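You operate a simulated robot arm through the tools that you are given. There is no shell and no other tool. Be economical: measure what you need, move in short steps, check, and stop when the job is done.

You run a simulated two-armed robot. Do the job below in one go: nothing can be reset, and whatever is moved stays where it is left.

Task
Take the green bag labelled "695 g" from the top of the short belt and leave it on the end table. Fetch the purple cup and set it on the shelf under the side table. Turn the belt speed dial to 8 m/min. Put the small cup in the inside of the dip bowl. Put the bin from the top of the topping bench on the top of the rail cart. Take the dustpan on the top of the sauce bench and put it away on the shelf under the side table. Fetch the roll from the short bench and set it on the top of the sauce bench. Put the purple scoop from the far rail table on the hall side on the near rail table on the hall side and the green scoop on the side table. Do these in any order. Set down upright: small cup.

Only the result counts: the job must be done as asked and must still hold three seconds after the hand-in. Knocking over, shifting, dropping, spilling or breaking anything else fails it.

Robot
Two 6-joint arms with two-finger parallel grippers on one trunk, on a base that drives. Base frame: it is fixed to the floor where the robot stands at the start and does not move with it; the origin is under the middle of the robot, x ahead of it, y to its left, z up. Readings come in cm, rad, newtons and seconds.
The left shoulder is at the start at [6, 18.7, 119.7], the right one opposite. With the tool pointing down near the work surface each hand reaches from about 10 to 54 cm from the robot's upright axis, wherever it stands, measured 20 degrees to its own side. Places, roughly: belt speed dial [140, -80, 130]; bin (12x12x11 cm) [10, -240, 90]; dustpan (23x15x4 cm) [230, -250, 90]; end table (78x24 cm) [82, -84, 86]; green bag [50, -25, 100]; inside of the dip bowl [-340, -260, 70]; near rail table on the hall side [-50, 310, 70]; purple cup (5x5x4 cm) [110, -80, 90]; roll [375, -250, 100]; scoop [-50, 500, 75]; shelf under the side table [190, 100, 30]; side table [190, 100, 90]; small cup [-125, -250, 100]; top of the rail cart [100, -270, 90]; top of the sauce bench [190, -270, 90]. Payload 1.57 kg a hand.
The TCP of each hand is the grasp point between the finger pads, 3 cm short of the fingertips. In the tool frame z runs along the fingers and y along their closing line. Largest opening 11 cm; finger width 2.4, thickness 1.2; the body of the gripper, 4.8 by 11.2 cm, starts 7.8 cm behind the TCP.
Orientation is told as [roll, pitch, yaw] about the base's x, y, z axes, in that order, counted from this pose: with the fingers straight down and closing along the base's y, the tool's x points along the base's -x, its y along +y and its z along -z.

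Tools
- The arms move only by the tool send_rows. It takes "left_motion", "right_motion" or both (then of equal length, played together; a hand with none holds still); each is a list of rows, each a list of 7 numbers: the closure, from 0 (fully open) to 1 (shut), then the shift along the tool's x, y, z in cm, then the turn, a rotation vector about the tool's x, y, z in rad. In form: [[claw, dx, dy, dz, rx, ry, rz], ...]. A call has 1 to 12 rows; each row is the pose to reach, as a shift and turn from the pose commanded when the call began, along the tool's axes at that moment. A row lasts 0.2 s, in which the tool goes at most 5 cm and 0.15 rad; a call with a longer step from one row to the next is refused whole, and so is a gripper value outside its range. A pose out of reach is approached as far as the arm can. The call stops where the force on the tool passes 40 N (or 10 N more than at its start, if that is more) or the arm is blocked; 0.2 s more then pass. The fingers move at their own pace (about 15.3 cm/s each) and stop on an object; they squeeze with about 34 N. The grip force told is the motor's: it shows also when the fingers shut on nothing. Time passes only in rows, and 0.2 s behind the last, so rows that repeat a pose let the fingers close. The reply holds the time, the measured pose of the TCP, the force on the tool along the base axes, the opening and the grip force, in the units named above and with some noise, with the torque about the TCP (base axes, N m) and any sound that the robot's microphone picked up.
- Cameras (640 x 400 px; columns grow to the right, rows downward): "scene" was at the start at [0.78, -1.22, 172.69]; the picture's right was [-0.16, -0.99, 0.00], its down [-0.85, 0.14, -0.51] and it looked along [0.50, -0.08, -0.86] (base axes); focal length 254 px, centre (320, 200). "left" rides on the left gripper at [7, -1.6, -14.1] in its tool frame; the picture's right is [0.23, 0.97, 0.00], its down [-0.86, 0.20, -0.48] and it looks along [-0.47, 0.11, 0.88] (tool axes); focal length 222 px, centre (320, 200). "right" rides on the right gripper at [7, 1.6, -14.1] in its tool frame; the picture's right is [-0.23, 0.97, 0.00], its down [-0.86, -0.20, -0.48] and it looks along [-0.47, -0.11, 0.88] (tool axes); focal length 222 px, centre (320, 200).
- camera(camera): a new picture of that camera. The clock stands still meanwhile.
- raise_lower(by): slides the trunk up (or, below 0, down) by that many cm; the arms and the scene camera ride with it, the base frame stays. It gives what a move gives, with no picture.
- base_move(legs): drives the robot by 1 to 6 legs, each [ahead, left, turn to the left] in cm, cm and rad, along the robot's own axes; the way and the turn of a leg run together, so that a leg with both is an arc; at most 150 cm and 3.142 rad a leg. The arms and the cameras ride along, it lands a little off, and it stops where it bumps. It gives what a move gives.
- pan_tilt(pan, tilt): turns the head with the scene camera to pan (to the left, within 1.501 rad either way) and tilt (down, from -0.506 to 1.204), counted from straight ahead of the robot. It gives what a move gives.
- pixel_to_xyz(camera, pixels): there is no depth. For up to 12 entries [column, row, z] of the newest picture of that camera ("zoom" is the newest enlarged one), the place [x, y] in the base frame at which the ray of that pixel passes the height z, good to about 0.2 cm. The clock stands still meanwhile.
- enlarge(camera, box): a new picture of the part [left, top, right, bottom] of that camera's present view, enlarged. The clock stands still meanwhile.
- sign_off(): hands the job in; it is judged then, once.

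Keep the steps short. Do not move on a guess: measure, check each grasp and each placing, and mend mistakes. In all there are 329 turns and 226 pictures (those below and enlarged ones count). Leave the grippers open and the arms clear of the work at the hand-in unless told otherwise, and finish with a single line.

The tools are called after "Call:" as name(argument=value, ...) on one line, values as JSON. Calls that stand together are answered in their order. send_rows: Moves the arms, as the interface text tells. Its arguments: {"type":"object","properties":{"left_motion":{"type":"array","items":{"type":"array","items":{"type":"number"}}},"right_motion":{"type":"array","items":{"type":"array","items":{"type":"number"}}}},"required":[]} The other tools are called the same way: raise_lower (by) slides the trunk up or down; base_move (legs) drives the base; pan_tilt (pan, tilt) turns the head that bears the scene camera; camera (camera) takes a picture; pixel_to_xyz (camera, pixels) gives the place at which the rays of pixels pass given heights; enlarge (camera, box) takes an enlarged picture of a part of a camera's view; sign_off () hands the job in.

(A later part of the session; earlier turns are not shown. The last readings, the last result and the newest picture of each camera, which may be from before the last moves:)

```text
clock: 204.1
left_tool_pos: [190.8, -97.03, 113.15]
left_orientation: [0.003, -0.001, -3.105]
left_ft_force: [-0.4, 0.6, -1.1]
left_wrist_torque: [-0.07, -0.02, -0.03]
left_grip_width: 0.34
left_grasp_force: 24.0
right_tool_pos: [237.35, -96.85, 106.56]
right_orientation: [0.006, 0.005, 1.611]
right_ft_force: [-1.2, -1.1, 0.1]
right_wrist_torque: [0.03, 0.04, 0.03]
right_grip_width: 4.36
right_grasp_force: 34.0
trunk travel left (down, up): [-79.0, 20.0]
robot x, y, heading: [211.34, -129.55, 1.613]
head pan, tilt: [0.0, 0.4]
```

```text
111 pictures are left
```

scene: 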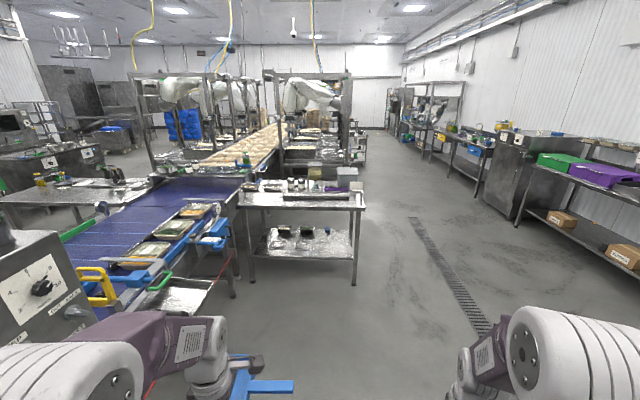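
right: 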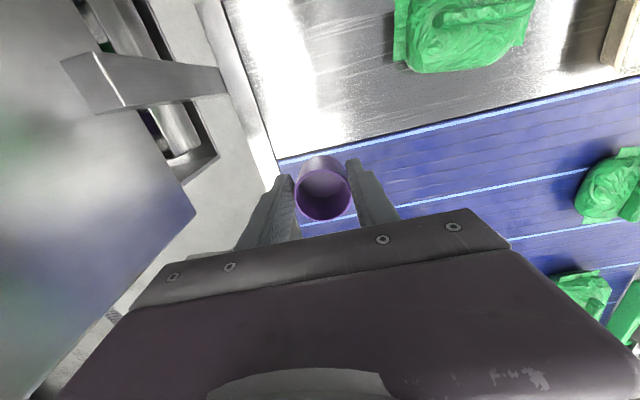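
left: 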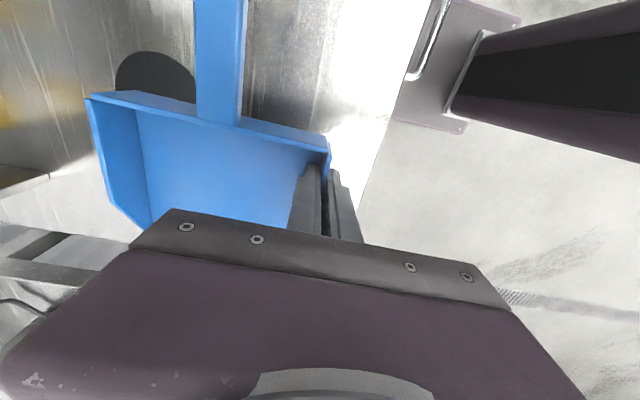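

The side table is straight ahead. I drive 95 cm toward it, squaring up.

Call:
base_move(legs=[[95, 0, -0.042]])

Call:
pan_tilt(pan=0.1, tilt=0.6)

Call:
camera(camera="scene")

```text
clock: 209.2
left_tool_pos: [188.27, 0.1, 113.23]
left_orientation: [0.001, -0.001, -3.119]
left_ft_force: [0.0, 0.2, -1.8]
left_wrist_torque: [-0.06, 0.0, -0.02]
left_grip_width: 0.37
left_grasp_force: 24.4
right_tool_pos: [234.72, -0.16, 106.42]
right_orientation: [0.008, 0.005, 1.593]
right_ft_force: [-0.4, 0.0, 0.1]
right_wrist_torque: [-0.02, -0.02, 0.02]
right_grip_width: 4.39
right_grasp_force: 34.3
trunk travel left (down, up): [-79.0, 20.0]
robot x, y, heading: [208.42, -31.79, 1.597]
head pan, tilt: [0.0, 0.4]
```

```text
clock: 209.9
left_tool_pos: [188.27, 0.21, 113.08]
left_orientation: [0.004, 0.0, -3.122]
left_ft_force: [-0.7, -0.5, -0.9]
left_wrist_torque: [-0.1, 0.04, 0.01]
left_grip_width: 0.34
left_grasp_force: 24.3
right_tool_pos: [234.78, -0.02, 106.67]
right_orientation: [0.007, 0.007, 1.596]
right_ft_force: [-0.9, -0.8, -1.0]
right_wrist_torque: [0.01, 0.0, -0.02]
right_grip_width: 4.38
right_grasp_force: 33.8
trunk travel left (down, up): [-79.0, 20.0]
robot x, y, heading: [208.68, -32.09, 1.591]
head pan, tilt: [0.099, 0.6]
```

```text
110 pictures are left
```

scene: 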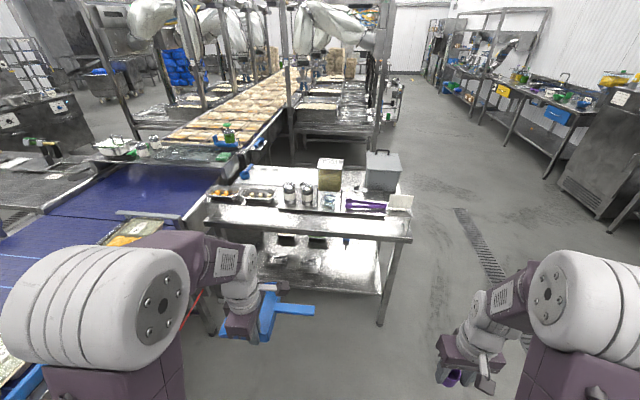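

I measure the table: top front edge (300,232), corners; shelf front edge (270,285),(385,295); shelf items.

Call:
pixel_to_xyz(camera="scene", pixels=[[210, 226, 90], [410, 240, 90], [412, 208, 90], [260, 284, 30], [380, 294, 30], [287, 242, 30], [318, 245, 30], [378, 250, 30]])

Call:
enlarge(camera="scene", box=[192, 150, 432, 330])

```text
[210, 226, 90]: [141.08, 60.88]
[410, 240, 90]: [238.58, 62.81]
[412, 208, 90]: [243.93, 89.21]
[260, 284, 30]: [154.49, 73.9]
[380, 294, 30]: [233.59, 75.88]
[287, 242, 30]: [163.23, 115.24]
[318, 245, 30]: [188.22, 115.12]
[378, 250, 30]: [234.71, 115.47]
```

```text
2.22 times, centred on (312, 240) of scene
```

zoom: 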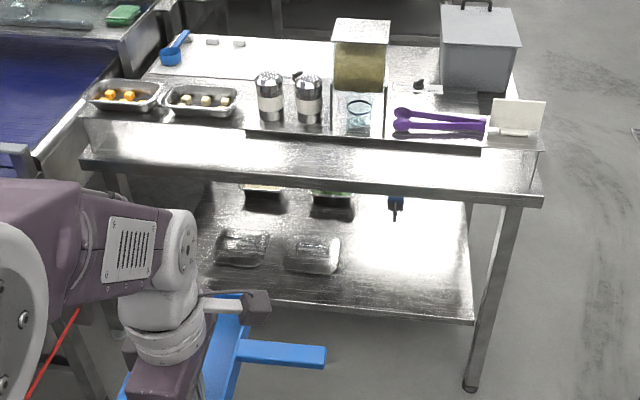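

Top front edge y≈62, shelf front y≈74, z≈30; the shelf's right half is free. I place the robot at about (214,-12), then stretch both hands ahead 50 cm while still in front of the table.

Call:
base_move(legs=[[0, -5.5, -0.022], [20, 0, 0]])

Call:
send_rows(left_motion=[[1, 1.7, -3.6, 0, 0, 0, 0], [1, 3.4, -7.2, 0, 0, 0, 0], [1, 5, -10.8, 0, 0, 0, 0], [1, 6.7, -14.4, 0, 0, 0, 0], [1, 8.4, -18, 0, 0, 0, 0]], right_motion=[[1, -3.6, 2.4, -1.3, 0, 0, 0], [1, -7.2, 4.8, -2.6, 0, 0, 0], [1, -10.8, 7.2, -3.9, 0, 0, 0], [1, -14.4, 9.6, -5.2, 0, 0, 0], [1, -18, 12, -6.5, 0, 0, 0]])

Call:
camera(camera="scene")

```text
clock: 212.0
left_tool_pos: [194.49, 20.69, 113.22]
left_orientation: [0.0, 0.002, 3.14]
left_ft_force: [-0.2, -0.9, -1.3]
left_wrist_torque: [-0.07, -0.01, 0.04]
left_grip_width: 0.32
left_grasp_force: 24.2
right_tool_pos: [240.97, 19.2, 106.56]
right_orientation: [0.006, 0.004, 1.572]
right_ft_force: [0.0, -0.4, -0.5]
right_wrist_torque: [0.03, -0.02, -0.01]
right_grip_width: 4.39
right_grasp_force: 34.6
trunk travel left (down, up): [-79.0, 20.0]
robot x, y, heading: [214.52, -11.9, 1.573]
head pan, tilt: [0.099, 0.6]
```

```text
clock: 213.2
left_tool_pos: [202.6, 38.96, 112.79]
left_orientation: [0.007, -0.001, 3.141]
left_ft_force: [-0.5, 0.3, -1.2]
left_wrist_torque: [-0.09, 0.0, -0.01]
left_grip_width: 0.34
left_grasp_force: 24.6
right_tool_pos: [228.78, 37.71, 113.06]
right_orientation: [0.006, 0.009, 1.572]
right_ft_force: [-0.1, 0.1, -0.2]
right_wrist_torque: [-0.06, -0.01, -0.01]
right_grip_width: 4.37
right_grasp_force: 33.5
trunk travel left (down, up): [-79.0, 20.0]
robot x, y, heading: [214.01, -11.9, 1.574]
head pan, tilt: [0.099, 0.6]
```

```text
108 pictures are left
```

scene: 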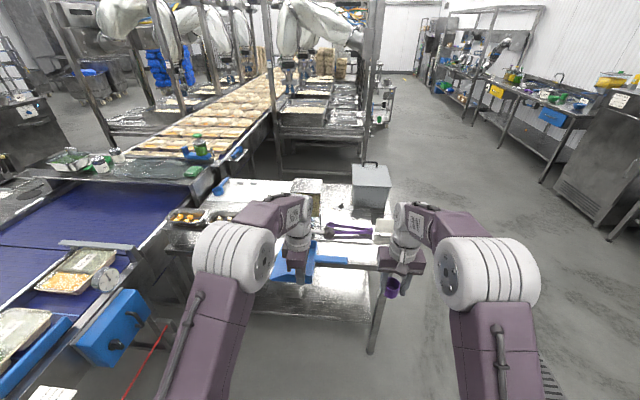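

I stretch both hands 3.5 cm more (keeps the elbows low), then lower the trunk 70 cm in front of the table.

Call:
send_rows(left_motion=[[1, 0, -2, 0, 0, 0, 0], [1, 0, -3.5, 0, 0, 0, 0]], right_motion=[[1, -2, 0, 0, 0, 0, 0], [1, -3.5, 0, 0, 0, 0, 0]])

Call:
base_move(legs=[[-6, 0, 0]])

Call:
raise_lower(by=-70)

Call:
camera(camera="scene")

```text
clock: 213.8
left_tool_pos: [202.98, 42.58, 112.82]
left_orientation: [0.004, 0.001, 3.138]
left_ft_force: [-0.1, -0.4, -1.7]
left_wrist_torque: [-0.09, -0.02, 0.0]
left_grip_width: 0.32
left_grasp_force: 24.3
right_tool_pos: [228.85, 41.25, 112.97]
right_orientation: [0.007, 0.011, 1.571]
right_ft_force: [-0.2, 0.8, -0.9]
right_wrist_torque: [-0.06, -0.02, 0.02]
right_grip_width: 4.35
right_grasp_force: 33.3
trunk travel left (down, up): [-79.0, 20.0]
robot x, y, heading: [213.8, -11.98, 1.566]
head pan, tilt: [0.099, 0.6]
```

```text
clock: 214.8
left_tool_pos: [202.81, 36.88, 112.57]
left_orientation: [0.009, 0.0, 3.136]
left_ft_force: [-0.1, 0.8, -1.1]
left_wrist_torque: [-0.14, -0.04, 0.0]
left_grip_width: 0.36
left_grasp_force: 24.8
right_tool_pos: [228.86, 35.54, 112.91]
right_orientation: [0.006, 0.01, 1.57]
right_ft_force: [0.6, 0.1, 0.0]
right_wrist_torque: [-0.08, -0.01, -0.01]
right_grip_width: 4.36
right_grasp_force: 34.0
trunk travel left (down, up): [-79.0, 20.0]
robot x, y, heading: [213.78, -17.67, 1.574]
head pan, tilt: [0.099, 0.6]
```

```text
refused: -70 is not a number from -40 to 40
```

```text
107 pictures are left
```

scene: 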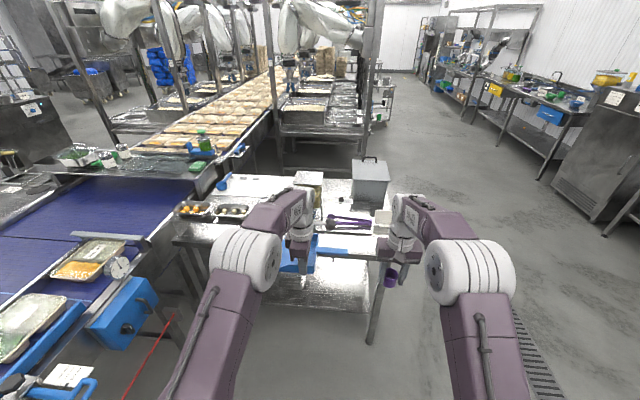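

At most 40 per call; I lower in two steps (pan tip at y≈52, clear of the table edge at 62).

Call:
raise_lower(by=-35)

Call:
raise_lower(by=-35)

Call:
pan_tilt(pan=0.0, tilt=0.3)

Call:
camera(camera="scene")

```text
clock: 218.2
left_tool_pos: [202.87, 36.38, 77.88]
left_orientation: [0.003, 0.0, 3.138]
left_ft_force: [-0.4, -0.3, -1.1]
left_wrist_torque: [-0.07, 0.01, -0.01]
left_grip_width: 0.35
left_grasp_force: 24.3
right_tool_pos: [228.86, 34.88, 78.06]
right_orientation: [0.006, 0.005, 1.569]
right_ft_force: [-0.4, -0.1, -0.4]
right_wrist_torque: [0.03, -0.02, -0.01]
right_grip_width: 4.38
right_grasp_force: 33.5
trunk travel left (down, up): [-44.0, 55.0]
robot x, y, heading: [214.27, -18.13, 1.571]
head pan, tilt: [0.099, 0.6]
```

```text
clock: 221.6
left_tool_pos: [202.79, 36.27, 42.88]
left_orientation: [0.003, 0.0, 3.137]
left_ft_force: [0.7, 0.3, -1.0]
left_wrist_torque: [-0.06, -0.01, 0.04]
left_grip_width: 0.31
left_grasp_force: 24.7
right_tool_pos: [228.84, 34.99, 43.05]
right_orientation: [0.007, 0.005, 1.571]
right_ft_force: [-0.4, 0.0, 0.2]
right_wrist_torque: [-0.01, -0.03, 0.0]
right_grip_width: 4.38
right_grasp_force: 34.1
trunk travel left (down, up): [-9.0, 90.0]
robot x, y, heading: [213.69, -17.98, 1.572]
head pan, tilt: [0.099, 0.6]
```

```text
clock: 222.4
left_tool_pos: [202.93, 36.23, 42.92]
left_orientation: [0.003, 0.0, 3.138]
left_ft_force: [-1.3, -0.2, -0.7]
left_wrist_torque: [-0.1, 0.02, -0.04]
left_grip_width: 0.33
left_grasp_force: 25.1
right_tool_pos: [228.87, 34.98, 43.1]
right_orientation: [0.007, 0.004, 1.57]
right_ft_force: [-0.6, 0.9, -0.3]
right_wrist_torque: [0.01, 0.0, 0.01]
right_grip_width: 4.39
right_grasp_force: 33.9
trunk travel left (down, up): [-9.0, 90.0]
robot x, y, heading: [213.93, -17.88, 1.567]
head pan, tilt: [0.0, 0.3]
```

```text
106 pictures are left
```

scene: 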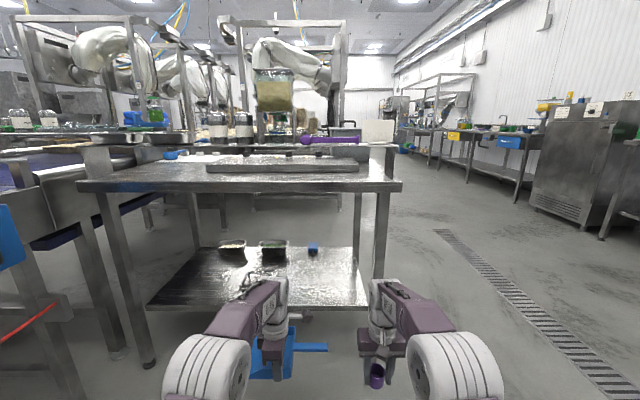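

Call:
pixel_to_xyz(camera="scene", pixels=[[367, 308, 25], [367, 308, 30], [367, 308, 35], [240, 250, 30], [272, 250, 30], [313, 250, 30], [398, 190, 88], [398, 190, 84], [80, 190, 86], [358, 250, 30]])

Call:
enlarge(camera="scene", box=[140, 180, 460, 400])

```text
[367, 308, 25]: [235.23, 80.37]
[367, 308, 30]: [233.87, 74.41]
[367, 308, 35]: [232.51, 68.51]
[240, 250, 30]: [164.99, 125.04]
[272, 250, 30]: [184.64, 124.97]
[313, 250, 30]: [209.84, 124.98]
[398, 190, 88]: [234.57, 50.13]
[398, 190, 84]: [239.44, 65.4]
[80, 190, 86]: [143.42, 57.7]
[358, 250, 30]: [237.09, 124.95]
```

```text
1.82 times, centred on (300, 290) of scene
```

zoom: 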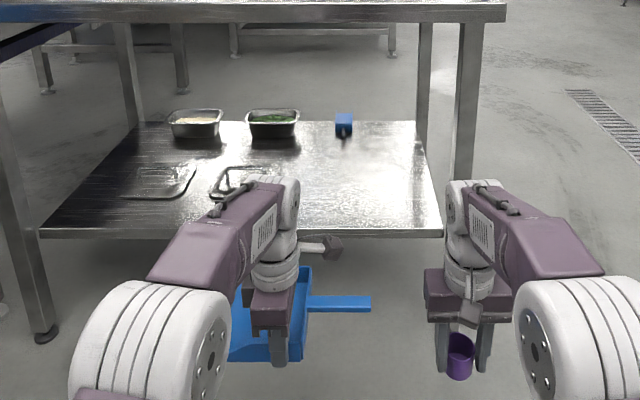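

The shelf is at z≈29.5, y 75-118. I pull the right hand back 18 cm, then drive ahead 45 cm so the dustpan slides in over the shelf.

Call:
send_rows(right_motion=[[1, 4, 0, 0, 0, 0, 0], [1, 8, 0, 0, 0, 0, 0], [1, 12, 0, 0, 0, 0, 0], [1, 16, 0, 0, 0, 0, 0], [1, 19, 0, 0, 0, 0, 0]])

Call:
base_move(legs=[[30, 0, 0]])

Call:
camera(camera="scene")

Call:
camera(camera="left")

```text
clock: 223.6
left_tool_pos: [202.94, 36.29, 42.76]
left_orientation: [0.004, -0.002, 3.138]
left_ft_force: [0.3, 0.4, -1.5]
left_wrist_torque: [-0.08, -0.01, -0.04]
left_grip_width: 0.37
left_grasp_force: 24.4
right_tool_pos: [228.86, 16.01, 43.18]
right_orientation: [0.009, 0.008, 1.57]
right_ft_force: [0.2, -0.2, -0.3]
right_wrist_torque: [0.0, 0.0, -0.02]
right_grip_width: 4.39
right_grasp_force: 34.2
trunk travel left (down, up): [-9.0, 90.0]
robot x, y, heading: [214.08, -17.78, 1.569]
head pan, tilt: [0.0, 0.3]
```

```text
clock: 225.7
left_tool_pos: [202.63, 66.09, 43.0]
left_orientation: [0.004, 0.002, -3.14]
left_ft_force: [0.6, 0.5, -0.5]
left_wrist_torque: [-0.09, 0.02, 0.01]
left_grip_width: 0.33
left_grasp_force: 24.9
right_tool_pos: [228.68, 46.01, 43.29]
right_orientation: [0.007, 0.006, 1.576]
right_ft_force: [-0.2, -0.1, -0.2]
right_wrist_torque: [0.02, 0.01, -0.01]
right_grip_width: 4.42
right_grasp_force: 33.6
trunk travel left (down, up): [-9.0, 90.0]
robot x, y, heading: [213.51, 12.28, 1.574]
head pan, tilt: [0.0, 0.3]
```

```text
104 pictures are left
```

scene: 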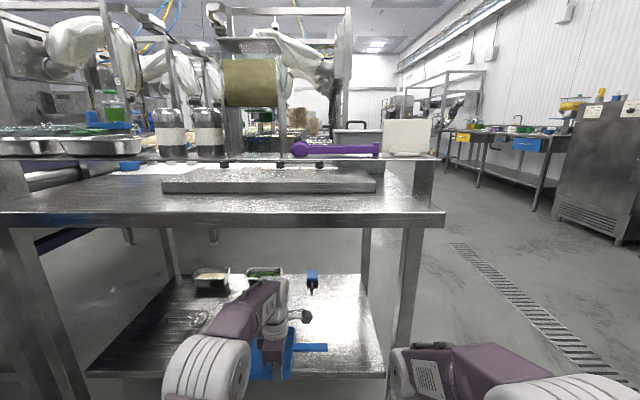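

```text
103 pictures are left
```

left: 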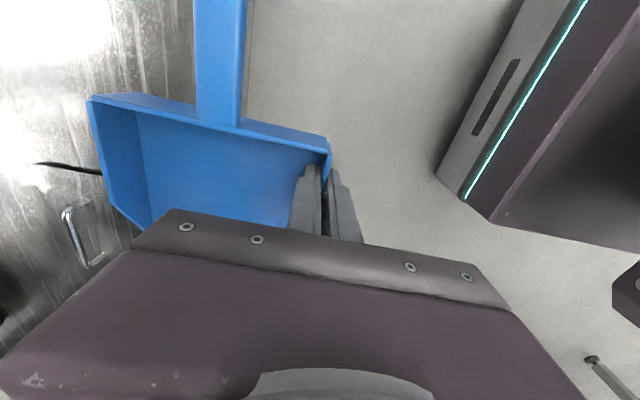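

There is some item at (75,235) in the left view and a dark tail at (60,167). I project them and look closer.

Call:
pixel_to_xyz(camera="left", pixels=[[75, 235, 31], [100, 262, 31], [40, 163, 30], [100, 172, 30], [120, 205, 40]])

Call:
enlarge(camera="scene", box=[140, 240, 400, 400])

Call:
enlarge(camera="left", box=[0, 100, 160, 300])

```text
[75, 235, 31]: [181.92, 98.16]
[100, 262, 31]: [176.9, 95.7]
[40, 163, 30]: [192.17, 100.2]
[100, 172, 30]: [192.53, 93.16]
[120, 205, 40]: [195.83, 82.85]
```

```text
2.46 times, centred on (270, 320) of scene
```

zoom: 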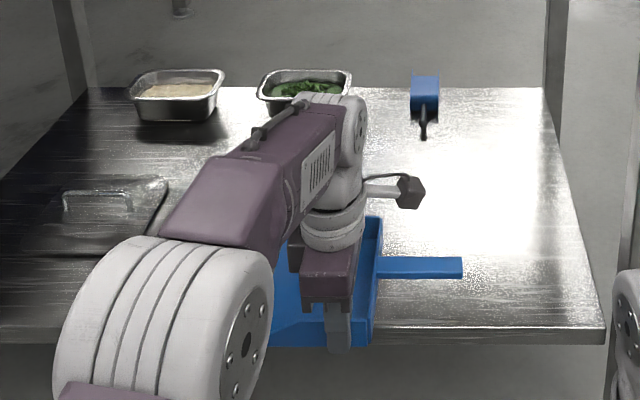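

```text
2.00 times, centred on (80, 200) of left
```

zoom: 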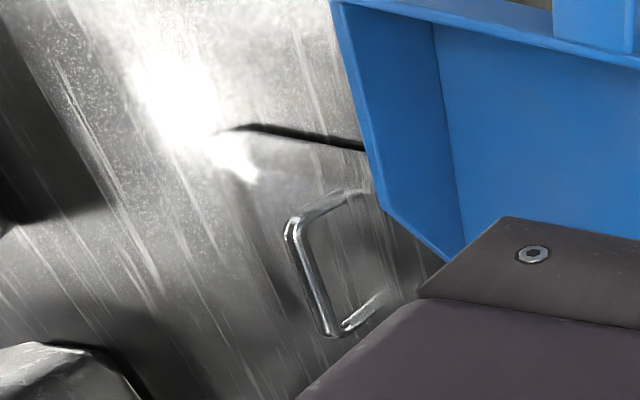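

A lid with a handle lies left of x≈192.5, so I shift the hand 4 cm right first, then drive 15 cm further.

Call:
send_rows(left_motion=[[1, 2, 0, 0, 0, 0, 0], [1, 4, 0, 0, 0, 0, 0]])

Call:
base_move(legs=[[14.5, 0, 0]])

Call:
camera(camera="left")

Call:
camera(camera="scene")

```text
clock: 226.3
left_tool_pos: [206.7, 66.24, 42.91]
left_orientation: [0.002, 0.002, -3.141]
left_ft_force: [0.4, -1.0, -0.7]
left_wrist_torque: [-0.08, 0.02, -0.01]
left_grip_width: 0.34
left_grasp_force: 24.2
right_tool_pos: [228.66, 45.86, 43.32]
right_orientation: [0.006, 0.006, 1.577]
right_ft_force: [-0.8, 0.6, -0.8]
right_wrist_torque: [-0.01, -0.03, 0.0]
right_grip_width: 4.35
right_grasp_force: 33.8
trunk travel left (down, up): [-9.0, 90.0]
robot x, y, heading: [213.86, 12.38, 1.576]
head pan, tilt: [0.0, 0.3]
```

```text
clock: 227.6
left_tool_pos: [206.54, 80.75, 42.9]
left_orientation: [0.003, 0.001, -3.139]
left_ft_force: [-1.1, 0.3, -0.9]
left_wrist_torque: [-0.09, 0.0, 0.02]
left_grip_width: 0.3
left_grasp_force: 24.4
right_tool_pos: [228.36, 60.5, 43.3]
right_orientation: [0.006, 0.005, 1.578]
right_ft_force: [-0.6, 0.8, -0.7]
right_wrist_torque: [0.0, 0.01, -0.02]
right_grip_width: 4.38
right_grasp_force: 33.9
trunk travel left (down, up): [-9.0, 90.0]
robot x, y, heading: [213.99, 26.68, 1.579]
head pan, tilt: [0.0, 0.3]
```

```text
100 pictures are left
```

left: 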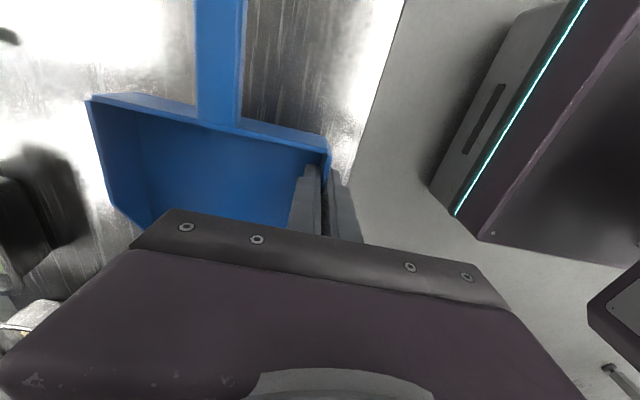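

```text
99 pictures are left
```

scene: 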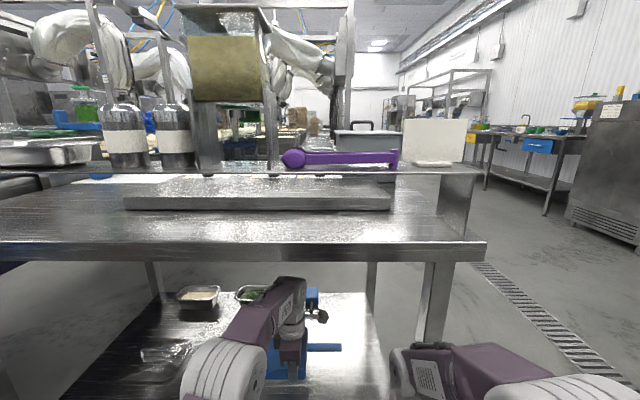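

Clear all round. I lower the dustpan onto the shelf in small rows.

Call:
send_rows(left_motion=[[1, 0, 0, 3, 0, 0, 0], [1, 0, 0, 6, 0, 0, 0], [1, 0, 0, 7.5, 0, 0, 0], [1, 0, 0, 8, 0, 0, 0], [1, 0, 0, 8.5, 0, 0, 0], [1, 0, 0, 9, 0, 0, 0], [1, 0, 0, 9.5, 0, 0, 0]])

Call:
camera(camera="left")

```text
clock: 229.2
left_tool_pos: [206.53, 80.81, 33.47]
left_orientation: [0.003, -0.001, -3.138]
left_ft_force: [0.3, 0.2, -0.9]
left_wrist_torque: [-0.08, 0.01, -0.05]
left_grip_width: 0.36
left_grasp_force: 24.7
right_tool_pos: [228.57, 60.49, 43.26]
right_orientation: [0.007, 0.006, 1.579]
right_ft_force: [0.9, -1.0, 0.0]
right_wrist_torque: [0.0, 0.02, 0.03]
right_grip_width: 4.35
right_grasp_force: 34.0
trunk travel left (down, up): [-9.0, 90.0]
robot x, y, heading: [213.71, 26.93, 1.576]
head pan, tilt: [0.0, 0.3]
```

```text
98 pictures are left
```

left: 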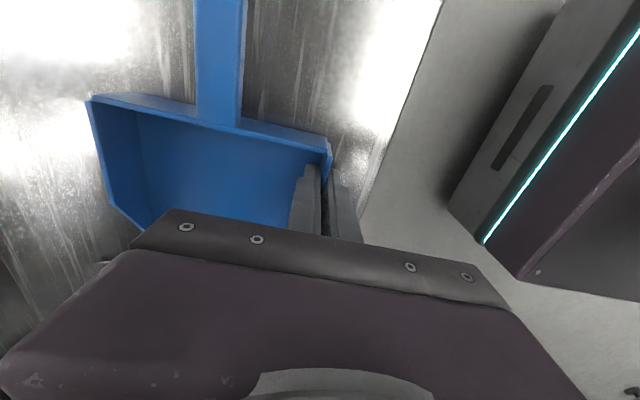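

Not touching yet; I lower further in 0.4 cm rows.

Call:
send_rows(left_motion=[[1, 0, 0, 0.4, 0, 0, 0], [1, 0, 0, 0.8, 0, 0, 0], [1, 0, 0, 1.2, 0, 0, 0], [1, 0, 0, 1.6, 0, 0, 0], [1, 0, 0, 2, 0, 0, 0], [1, 0, 0, 2.4, 0, 0, 0], [1, 0, 0, 2.8, 0, 0, 0], [1, 0, 0, 3.2, 0, 0, 0]])

```text
clock: 229.9
left_tool_pos: [206.52, 80.95, 33.43]
left_orientation: [-0.01, 0.002, -3.137]
left_ft_force: [0.0, -4.4, 22.7]
left_wrist_torque: [-0.19, 0.45, 0.11]
left_grip_width: 0.36
left_grasp_force: 24.8
right_tool_pos: [228.51, 60.49, 43.46]
right_orientation: [0.006, 0.001, 1.577]
right_ft_force: [-0.6, 1.0, -0.8]
right_wrist_torque: [-0.02, 0.02, -0.01]
right_grip_width: 4.38
right_grasp_force: 33.8
trunk travel left (down, up): [-9.0, 90.0]
robot x, y, heading: [213.6, 26.73, 1.581]
head pan, tilt: [0.0, 0.3]
stopped in row 3 (left hand): the force on the tool passed its limit at 45 N (the readings are from after the stop); the commanded pose is now the measured one
```

It rests on the shelf. I open slightly, lift the hand clear and check.

Call:
send_rows(left_motion=[[0.9, 0, 0, -0.2, 0, 0, 0], [0.7, 0, 0, -0.2, 0, 0, 0], [0.7, 0, 0, -1, 0, 0, 0], [0.7, 0, 0, -4, 0, 0, 0], [0.7, 0, 0, -8, 0, 0, 0]])

Call:
camera(camera="left")

```text
clock: 231.1
left_tool_pos: [206.38, 80.83, 40.71]
left_orientation: [-0.002, 0.002, -3.138]
left_ft_force: [0.1, 0.7, 0.3]
left_wrist_torque: [-0.03, -0.03, 0.0]
left_grip_width: 3.28
left_grasp_force: 0.0
right_tool_pos: [228.43, 60.61, 43.31]
right_orientation: [0.005, 0.004, 1.578]
right_ft_force: [-0.8, 0.5, -1.1]
right_wrist_torque: [0.02, 0.02, 0.03]
right_grip_width: 4.37
right_grasp_force: 33.7
trunk travel left (down, up): [-9.0, 90.0]
robot x, y, heading: [214.11, 26.33, 1.575]
head pan, tilt: [0.0, 0.3]
```

```text
97 pictures are left
```

left: 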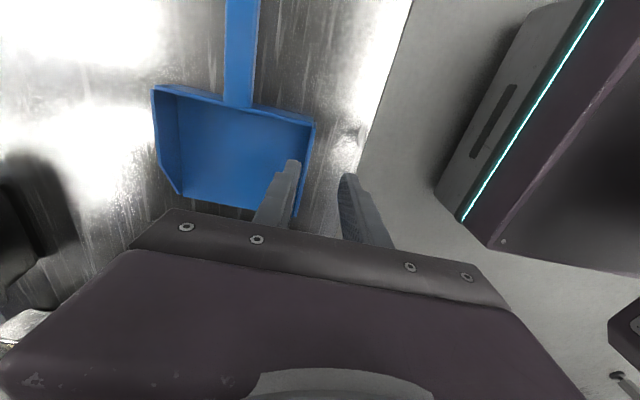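

The dustpan stands on the shelf. I back out 45 cm, pull the left hand in and stretch the right hand ahead for the cup.

Call:
base_move(legs=[[-45, 0, 0]])

Call:
send_rows(left_motion=[[0.5, -1, 4, 0, 0, 0, 0], [0.3, -3, 8, 0, 0, 0, 0], [0, -5, 12, 0, 0, 0, 0], [0, -7, 16, 0, 0, 0, 0], [0, -9, 20, 0, 0, 0, 0]], right_motion=[[1, -4, 0, 0, 0, 0, 0], [1, -8, 0, 0, 0, 0, 0], [1, -12, 0, 0, 0, 0, 0], [1, -16, 0, 0, 0, 0, 0], [1, -19, 0, 0, 0, 0, 0]])

Call:
camera(camera="scene")

```text
clock: 233.8
left_tool_pos: [206.68, 35.98, 40.78]
left_orientation: [-0.004, 0.001, -3.136]
left_ft_force: [0.9, 0.3, 0.1]
left_wrist_torque: [-0.02, 0.0, -0.01]
left_grip_width: 3.28
left_grasp_force: 0.0
right_tool_pos: [228.72, 15.68, 43.3]
right_orientation: [0.009, 0.005, 1.579]
right_ft_force: [0.1, -0.3, -0.4]
right_wrist_torque: [-0.02, -0.01, 0.0]
right_grip_width: 4.39
right_grasp_force: 34.3
trunk travel left (down, up): [-9.0, 90.0]
robot x, y, heading: [214.24, -17.98, 1.579]
head pan, tilt: [0.0, 0.3]
```

```text
clock: 235.0
left_tool_pos: [197.97, 15.73, 40.68]
left_orientation: [-0.006, 0.004, -3.138]
left_ft_force: [0.2, 0.4, 0.5]
left_wrist_torque: [0.02, 0.02, -0.01]
left_grip_width: 10.98
left_grasp_force: 0.0
right_tool_pos: [228.53, 34.8, 43.0]
right_orientation: [0.007, 0.003, 1.579]
right_ft_force: [0.2, -0.1, -0.1]
right_wrist_torque: [0.0, -0.01, 0.01]
right_grip_width: 4.41
right_grasp_force: 34.6
trunk travel left (down, up): [-9.0, 90.0]
robot x, y, heading: [214.19, -18.39, 1.573]
head pan, tilt: [0.0, 0.3]
```

```text
96 pictures are left
```

scene: 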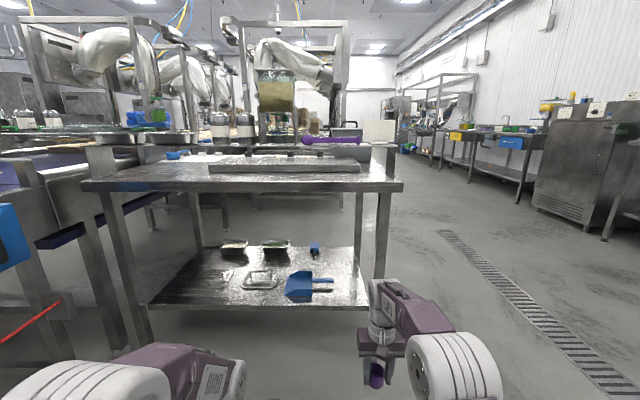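

Dustpan seen at (300,285). To keep the right elbow clear of the table leg I move the robot 14 cm left and the hand 12 cm right, then drive in.

Call:
base_move(legs=[[0, 14, 0]])

Call:
send_rows(right_motion=[[1, 1, -4, 0, 0, 0, 0], [1, 2, -8, 0, 0, 0, 0], [1, 3, -12.5, 0, 0, 0, 0]])

Call:
base_move(legs=[[32, 0, 0]])

Call:
camera(camera="scene")

```text
clock: 236.3
left_tool_pos: [184.23, 15.74, 40.72]
left_orientation: [-0.005, 0.002, -3.138]
left_ft_force: [-0.2, 0.2, 0.0]
left_wrist_torque: [-0.01, -0.01, -0.01]
left_grip_width: 11.0
left_grasp_force: 0.0
right_tool_pos: [214.95, 34.63, 43.19]
right_orientation: [0.006, 0.007, 1.577]
right_ft_force: [0.2, -0.7, 0.1]
right_wrist_torque: [-0.04, -0.02, 0.0]
right_grip_width: 4.35
right_grasp_force: 33.8
trunk travel left (down, up): [-9.0, 90.0]
robot x, y, heading: [200.27, -18.46, 1.575]
head pan, tilt: [0.0, 0.3]
```

```text
clock: 237.1
left_tool_pos: [184.21, 15.8, 40.56]
left_orientation: [-0.003, 0.002, -3.14]
left_ft_force: [-0.1, -0.3, 0.3]
left_wrist_torque: [0.01, -0.06, -0.02]
left_grip_width: 10.99
left_grasp_force: 0.0
right_tool_pos: [227.38, 31.69, 43.2]
right_orientation: [0.007, 0.005, 1.58]
right_ft_force: [0.2, 0.0, -0.7]
right_wrist_torque: [-0.05, 0.03, 0.0]
right_grip_width: 4.37
right_grasp_force: 34.0
trunk travel left (down, up): [-9.0, 90.0]
robot x, y, heading: [200.34, -18.83, 1.581]
head pan, tilt: [0.0, 0.3]
```

```text
clock: 239.3
left_tool_pos: [183.74, 48.06, 40.73]
left_orientation: [-0.004, 0.0, -3.132]
left_ft_force: [-0.3, 0.0, 1.2]
left_wrist_torque: [-0.04, -0.01, -0.02]
left_grip_width: 11.03
left_grasp_force: 0.0
right_tool_pos: [226.72, 64.26, 43.19]
right_orientation: [0.006, 0.005, 1.584]
right_ft_force: [-0.1, 0.4, -0.8]
right_wrist_torque: [-0.01, -0.02, -0.02]
right_grip_width: 4.35
right_grasp_force: 33.5
trunk travel left (down, up): [-9.0, 90.0]
robot x, y, heading: [199.91, 14.27, 1.586]
head pan, tilt: [0.0, 0.3]
```

```text
95 pictures are left
```

scene: 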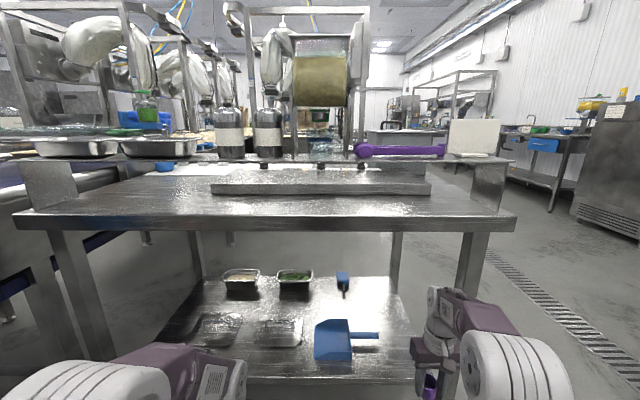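

The gripper's right end is close to the table leg (x≈233); I shift the hand 3 cm left, then drive 16 cm ahead.

Call:
send_rows(right_motion=[[1, 0, 1.5, 0, 0, 0, 0], [1, 0, 3, 0, 0, 0, 0]])

Call:
base_move(legs=[[16, 0, -0.01]])

Call:
camera(camera="right")

Call:
camera(camera="scene")

```text
clock: 239.9
left_tool_pos: [183.8, 47.99, 40.67]
left_orientation: [-0.004, 0.002, -3.131]
left_ft_force: [0.0, 0.3, 0.1]
left_wrist_torque: [0.0, -0.01, -0.01]
left_grip_width: 10.99
left_grasp_force: 0.1
right_tool_pos: [223.75, 64.17, 43.23]
right_orientation: [0.008, 0.005, 1.585]
right_ft_force: [-0.2, 0.1, -0.2]
right_wrist_torque: [0.03, 0.01, 0.04]
right_grip_width: 4.36
right_grasp_force: 34.0
trunk travel left (down, up): [-9.0, 90.0]
robot x, y, heading: [199.6, 14.08, 1.588]
head pan, tilt: [0.0, 0.3]
```

```text
clock: 241.3
left_tool_pos: [183.9, 63.95, 40.78]
left_orientation: [-0.002, 0.002, -3.142]
left_ft_force: [-0.9, -0.2, -0.4]
left_wrist_torque: [-0.01, 0.0, -0.02]
left_grip_width: 10.98
left_grasp_force: 0.0
right_tool_pos: [223.96, 79.88, 43.26]
right_orientation: [0.006, 0.004, 1.577]
right_ft_force: [-0.9, -0.1, -0.4]
right_wrist_torque: [-0.02, 0.02, 0.0]
right_grip_width: 4.38
right_grasp_force: 33.9
trunk travel left (down, up): [-9.0, 90.0]
robot x, y, heading: [200.11, 30.32, 1.575]
head pan, tilt: [0.0, 0.3]
```

```text
94 pictures are left
```

right: 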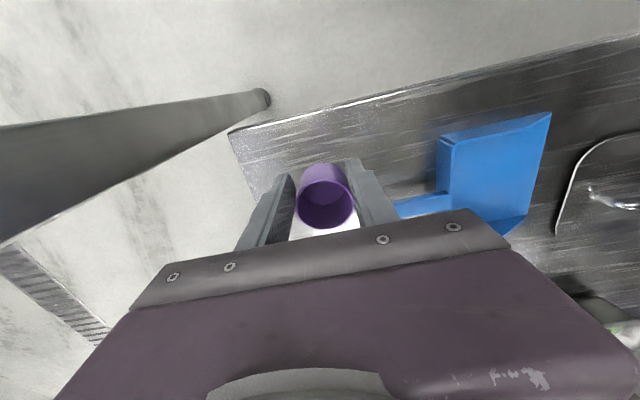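

```text
93 pictures are left
```

scene: 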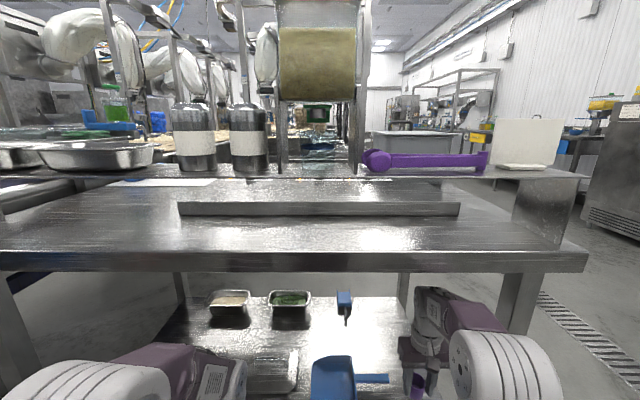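

Call:
pixel_to_xyz(camera="right", pixels=[[398, 205, 33], [440, 195, 33], [232, 138, 30], [400, 215, 33]])

```text
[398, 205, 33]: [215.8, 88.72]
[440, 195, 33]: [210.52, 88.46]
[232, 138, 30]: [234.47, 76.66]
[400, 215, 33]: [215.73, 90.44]
```

No conflict. I lower the cup to the shelf.

Call:
send_rows(right_motion=[[1, 0, 0, 4, 0, 0, 0], [1, 0, 0, 7.5, 0, 0, 0], [1, 0, 0, 8.5, 0, 0, 0], [1, 0, 0, 9, 0, 0, 0], [1, 0, 0, 9.4, 0, 0, 0], [1, 0, 0, 9.8, 0, 0, 0], [1, 0, 0, 10.2, 0, 0, 0], [1, 0, 0, 10.6, 0, 0, 0]])

```text
clock: 242.9
left_tool_pos: [183.84, 63.85, 40.69]
left_orientation: [-0.009, 0.003, -3.141]
left_ft_force: [0.3, 0.4, 0.8]
left_wrist_torque: [0.0, -0.01, 0.06]
left_grip_width: 11.0
left_grasp_force: 0.0
right_tool_pos: [223.9, 79.98, 33.68]
right_orientation: [0.006, -0.004, 1.576]
right_ft_force: [-1.5, -6.1, 23.7]
right_wrist_torque: [-0.01, 0.02, 0.03]
right_grip_width: 4.38
right_grasp_force: 34.0
trunk travel left (down, up): [-9.0, 90.0]
robot x, y, heading: [200.1, 30.09, 1.577]
head pan, tilt: [0.0, 0.3]
stopped in row 7 (right hand): the force on the tool passed its limit at 42 N (the readings are from after the stop); the commanded pose is now the measured one
```

It rests at z 33.7. I open gently, lift and check.

Call:
send_rows(right_motion=[[0.8, 0, 0, -0.2, 0, 0, 0], [0.4, 0, 0, -0.2, 0, 0, 0], [0.35, 0, 0, -0.2, 0, 0, 0], [0.35, 0, 0, -3, 0, 0, 0], [0.35, 0, 0, -7, 0, 0, 0], [0.35, 0, 0, -9, 0, 0, 0]])

Call:
camera(camera="right")

```text
clock: 244.3
left_tool_pos: [183.84, 63.92, 40.66]
left_orientation: [-0.003, 0.002, -3.14]
left_ft_force: [-0.1, -0.2, 0.3]
left_wrist_torque: [0.0, 0.03, 0.0]
left_grip_width: 11.02
left_grasp_force: 0.1
right_tool_pos: [223.83, 80.08, 42.31]
right_orientation: [0.008, 0.0, 1.576]
right_ft_force: [-0.4, 0.4, 0.0]
right_wrist_torque: [0.01, 0.01, -0.01]
right_grip_width: 7.16
right_grasp_force: 0.0
trunk travel left (down, up): [-9.0, 90.0]
robot x, y, heading: [199.61, 29.71, 1.576]
head pan, tilt: [0.0, 0.3]
```

```text
92 pictures are left
```

right: 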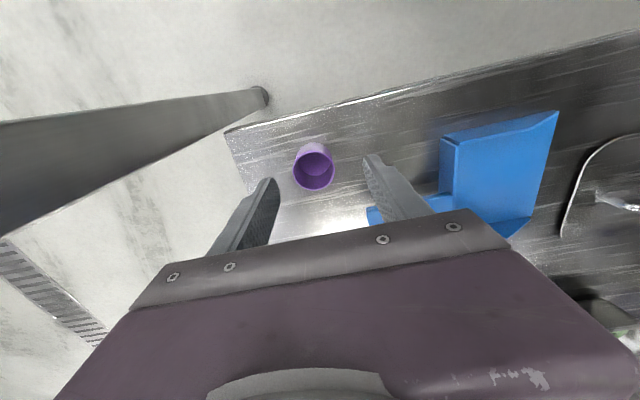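

Cup stands on the shelf beside the dustpan. I back out, fold the hand, raise the trunk and turn toward the wall benches.

Call:
base_move(legs=[[-52, 0, 0]])

Call:
send_rows(right_motion=[[0, 4, 0, 0, 0, 0, 0], [0, 8, 0, 0, 0, 0, 0], [0, 12, 0, 0, 0, 0, 0], [0, 16, 0, 0, 0, 0, 0], [0, 19, 0, 0, 0, 0, 0]])

Call:
raise_lower(by=40)

Call:
raise_lower(by=33.5)

Call:
base_move(legs=[[-25, 0, 0], [0, 0, -1.571], [0, 0, -1.571], [80, 75, 0], [20, 75, 0]])

Call:
pan_tilt(pan=0.2, tilt=0.6)

Call:
camera(camera="scene")

```text
clock: 247.3
left_tool_pos: [184.14, 11.86, 40.74]
left_orientation: [-0.003, 0.001, -3.138]
left_ft_force: [0.4, 0.6, 0.6]
left_wrist_torque: [0.02, 0.01, -0.04]
left_grip_width: 11.0
left_grasp_force: 0.2
right_tool_pos: [224.17, 27.94, 42.4]
right_orientation: [0.008, 0.003, 1.577]
right_ft_force: [-0.1, -0.1, -0.9]
right_wrist_torque: [0.0, -0.02, 0.03]
right_grip_width: 7.14
right_grasp_force: 0.0
trunk travel left (down, up): [-9.0, 90.0]
robot x, y, heading: [200.02, -22.27, 1.573]
head pan, tilt: [0.0, 0.3]
```

```text
clock: 248.5
left_tool_pos: [184.23, 11.71, 40.71]
left_orientation: [-0.002, 0.003, -3.137]
left_ft_force: [-0.1, -0.5, 0.0]
left_wrist_torque: [0.02, 0.01, 0.04]
left_grip_width: 11.02
left_grasp_force: 0.0
right_tool_pos: [224.3, 8.95, 42.51]
right_orientation: [0.008, 0.0, 1.579]
right_ft_force: [0.8, -0.7, 0.1]
right_wrist_torque: [0.0, 0.03, -0.01]
right_grip_width: 11.0
right_grasp_force: 0.1
trunk travel left (down, up): [-9.0, 90.0]
robot x, y, heading: [199.7, -22.16, 1.581]
head pan, tilt: [0.0, 0.3]
```

```text
clock: 252.3
left_tool_pos: [184.14, 11.9, 80.72]
left_orientation: [-0.003, 0.002, -3.138]
left_ft_force: [-0.1, -0.4, 0.1]
left_wrist_torque: [-0.01, -0.03, 0.02]
left_grip_width: 10.99
left_grasp_force: 0.1
right_tool_pos: [224.26, 9.03, 82.53]
right_orientation: [0.006, 0.0, 1.578]
right_ft_force: [0.7, 0.2, -0.3]
right_wrist_torque: [0.0, -0.01, -0.01]
right_grip_width: 10.98
right_grasp_force: 0.0
trunk travel left (down, up): [-49.0, 50.0]
robot x, y, heading: [200.08, -22.2, 1.577]
head pan, tilt: [0.0, 0.3]
```

```text
clock: 255.6
left_tool_pos: [184.06, 11.72, 114.12]
left_orientation: [-0.005, 0.001, -3.139]
left_ft_force: [0.2, -0.5, 0.1]
left_wrist_torque: [0.0, -0.03, -0.01]
left_grip_width: 11.0
left_grasp_force: 0.0
right_tool_pos: [224.26, 9.04, 116.02]
right_orientation: [0.007, 0.001, 1.578]
right_ft_force: [0.5, -0.1, 0.4]
right_wrist_torque: [-0.01, 0.0, -0.05]
right_grip_width: 10.99
right_grasp_force: 0.0
trunk travel left (down, up): [-82.5, 16.5]
robot x, y, heading: [200.25, -22.51, 1.579]
head pan, tilt: [0.0, 0.3]
```

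```text
clock: 274.2
left_tool_pos: [361.24, -187.61, 114.18]
left_orientation: [-0.003, 0.0, -0.034]
left_ft_force: [0.9, 0.3, 0.6]
left_wrist_torque: [-0.01, -0.03, 0.0]
left_grip_width: 11.01
left_grasp_force: 0.0
right_tool_pos: [321.24, -183.24, 116.0]
right_orientation: [0.01, 0.0, -1.605]
right_ft_force: [-0.4, -0.7, 0.8]
right_wrist_torque: [0.03, 0.02, 0.0]
right_grip_width: 10.98
right_grasp_force: 0.0
trunk travel left (down, up): [-82.5, 16.5]
robot x, y, heading: [346.42, -152.96, -1.605]
head pan, tilt: [0.0, 0.3]
```

```text
clock: 275.0
left_tool_pos: [361.26, -187.7, 114.15]
left_orientation: [-0.003, 0.001, -0.034]
left_ft_force: [0.4, -0.1, 0.6]
left_wrist_torque: [-0.04, -0.02, 0.05]
left_grip_width: 10.99
left_grasp_force: 0.0
right_tool_pos: [321.39, -183.38, 116.02]
right_orientation: [0.009, 0.0, -1.602]
right_ft_force: [-0.1, -0.1, -0.5]
right_wrist_torque: [0.01, -0.01, 0.0]
right_grip_width: 11.0
right_grasp_force: 0.0
trunk travel left (down, up): [-82.5, 16.5]
robot x, y, heading: [346.49, -153.07, -1.605]
head pan, tilt: [0.201, 0.6]
```

```text
91 pictures are left
```

scene: 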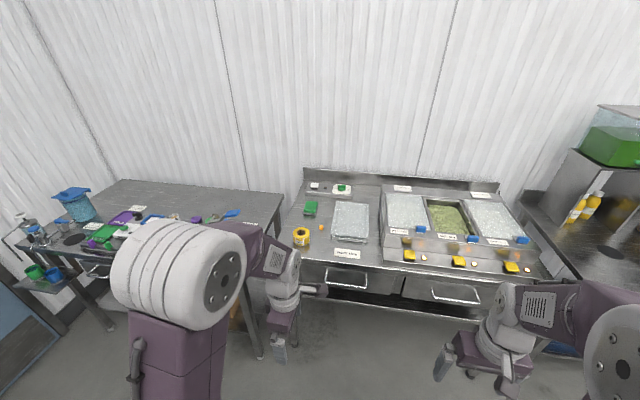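

Call:
pixel_to_xyz(camera="scene", pixels=[[301, 240, 91], [280, 250, 91], [345, 252, 90], [320, 228, 90], [210, 218, 91]])

Call:
enlarge(camera="scene", box=[270, 190, 366, 270])

Call:
enlarge(camera="scene", box=[0, 170, 280, 345])

```text
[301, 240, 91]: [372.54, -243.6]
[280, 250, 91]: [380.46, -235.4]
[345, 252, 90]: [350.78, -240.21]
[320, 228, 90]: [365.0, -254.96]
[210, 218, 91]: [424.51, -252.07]
```

```text
5.00 times, centred on (318, 230) of scene
```

zoom: 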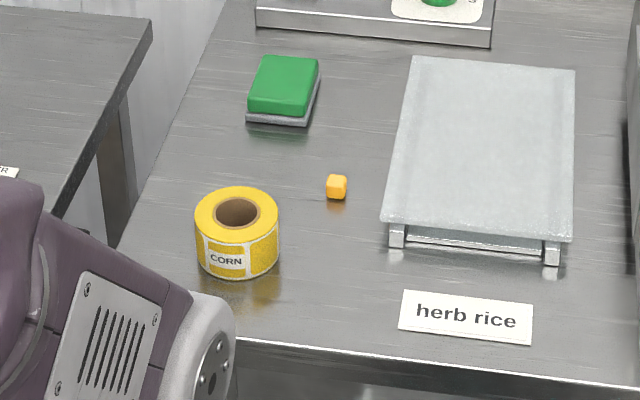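

```text
2.29 times, centred on (140, 258) of scene
```

zoom: 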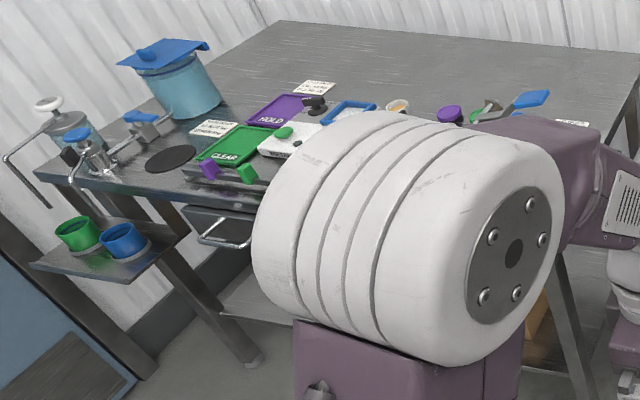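

The yellow "CORN" roll stands at (372.5,-243.6). I shift 13 cm left, 41 ahead, squaring up, and view it with the left camera.

Call:
base_move(legs=[[0, 13, 0.034], [39, 0, 0]])

Call:
camera(camera="left")

Call:
pan_tilt(pan=0.2, tilt=0.9)

Call:
camera(camera="scene")

```text
clock: 278.3
left_tool_pos: [375.59, -225.66, 114.24]
left_orientation: [-0.006, 0.002, 0.0]
left_ft_force: [-0.1, -0.5, 0.6]
left_wrist_torque: [-0.04, -0.01, 0.0]
left_grip_width: 11.01
left_grasp_force: 0.0
right_tool_pos: [335.6, -222.72, 116.1]
right_orientation: [0.005, -0.001, -1.565]
right_ft_force: [-0.2, -0.8, -0.1]
right_wrist_torque: [0.0, 0.0, 0.01]
right_grip_width: 10.99
right_grasp_force: 0.0
trunk travel left (down, up): [-82.5, 16.5]
robot x, y, heading: [359.6, -191.42, -1.568]
head pan, tilt: [0.201, 0.6]
```

```text
88 pictures are left
```

left: 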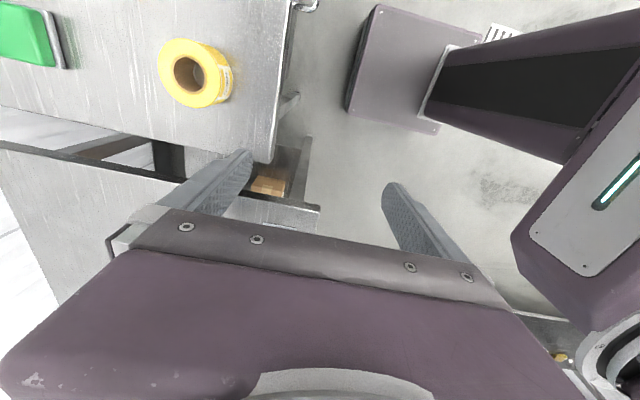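

```text
clock: 279.1
left_tool_pos: [375.81, -225.71, 114.17]
left_orientation: [-0.004, 0.0, 0.003]
left_ft_force: [0.3, 0.4, 0.4]
left_wrist_torque: [0.01, 0.01, -0.01]
left_grip_width: 11.0
left_grasp_force: 0.1
right_tool_pos: [335.55, -222.91, 116.01]
right_orientation: [0.007, 0.001, -1.565]
right_ft_force: [0.2, -0.3, -0.4]
right_wrist_torque: [0.02, 0.03, 0.04]
right_grip_width: 10.99
right_grasp_force: 0.0
trunk travel left (down, up): [-82.5, 16.5]
robot x, y, heading: [359.53, -191.3, -1.572]
head pan, tilt: [0.201, 0.901]
```

```text
87 pictures are left
```

scene: 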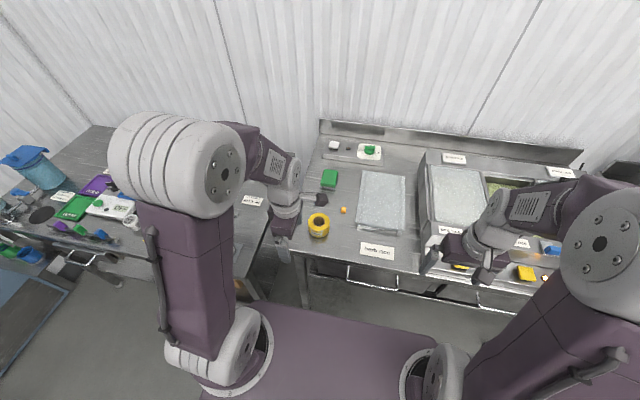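

Call:
pixel_to_xyz(camera="left", pixels=[[188, 74, 92], [188, 74, 94], [188, 74, 96], [163, 62, 94], [215, 80, 94]])

Call:
pixel_to_xyz(camera="scene", pixels=[[318, 219, 92], [318, 219, 94], [318, 219, 96], [306, 219, 94], [330, 219, 94], [319, 232, 89]])

```text
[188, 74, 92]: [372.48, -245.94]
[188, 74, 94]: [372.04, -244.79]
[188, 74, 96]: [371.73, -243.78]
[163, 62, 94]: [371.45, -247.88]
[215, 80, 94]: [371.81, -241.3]
```

```text
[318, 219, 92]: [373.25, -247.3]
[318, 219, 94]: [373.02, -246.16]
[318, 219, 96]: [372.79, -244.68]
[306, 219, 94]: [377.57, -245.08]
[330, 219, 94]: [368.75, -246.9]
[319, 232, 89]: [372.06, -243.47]
```

Roll centre (372.3,-245), about 8 cm wide, top z≈94.5. I drive 4 cm nearer, go over it fully open and lower to z 96.

Call:
base_move(legs=[[4, 0, 0]])

Call:
send_rows(left_motion=[[0, 1, -4, 0, 0, 0, 0], [0, 2, -8, 0, 0, 0, 0], [0, 3, -12, 0, 0, 0, 0], [0, 3.5, -15.3, 0, 0, 0, 0], [0, 3.5, -15.3, 4, 0, 0, 0], [0, 3.5, -15.3, 8, 0, 0, 0], [0, 3.5, -15.3, 10, 0, 0, 0]])

Call:
enlarge(camera="left", box=[160, 40, 480, 240])

```text
clock: 280.0
left_tool_pos: [375.71, -228.87, 114.44]
left_orientation: [-0.011, 0.003, 0.002]
left_ft_force: [0.1, 1.4, 0.4]
left_wrist_torque: [-0.09, -0.03, -0.01]
left_grip_width: 11.02
left_grasp_force: 0.1
right_tool_pos: [335.49, -226.01, 116.16]
right_orientation: [0.006, -0.006, -1.564]
right_ft_force: [0.2, 2.0, 0.2]
right_wrist_torque: [-0.08, -0.01, 0.02]
right_grip_width: 11.02
right_grasp_force: 0.0
trunk travel left (down, up): [-82.5, 16.5]
robot x, y, heading: [359.78, -195.31, -1.562]
head pan, tilt: [0.201, 0.901]
```

```text
clock: 281.6
left_tool_pos: [372.25, -244.95, 104.34]
left_orientation: [-0.005, 0.003, 0.001]
left_ft_force: [-0.5, -0.2, 0.2]
left_wrist_torque: [0.02, 0.0, -0.03]
left_grip_width: 10.97
left_grasp_force: 0.0
right_tool_pos: [335.62, -226.89, 115.93]
right_orientation: [0.007, 0.001, -1.565]
right_ft_force: [-0.5, -1.0, -0.7]
right_wrist_torque: [0.02, 0.01, 0.0]
right_grip_width: 10.98
right_grasp_force: 0.1
trunk travel left (down, up): [-82.5, 16.5]
robot x, y, heading: [359.49, -195.42, -1.563]
head pan, tilt: [0.201, 0.901]
```

```text
2.00 times, centred on (320, 140) of left
```

zoom: 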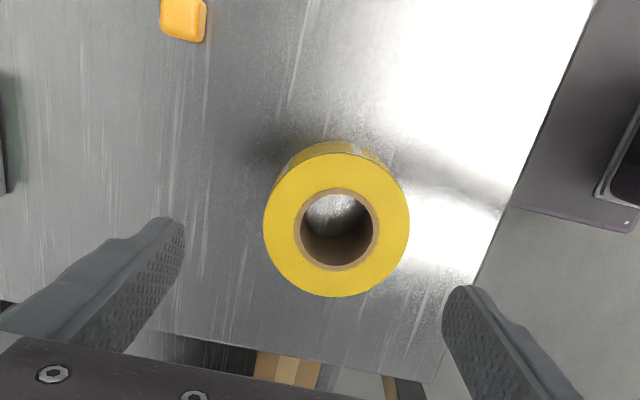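

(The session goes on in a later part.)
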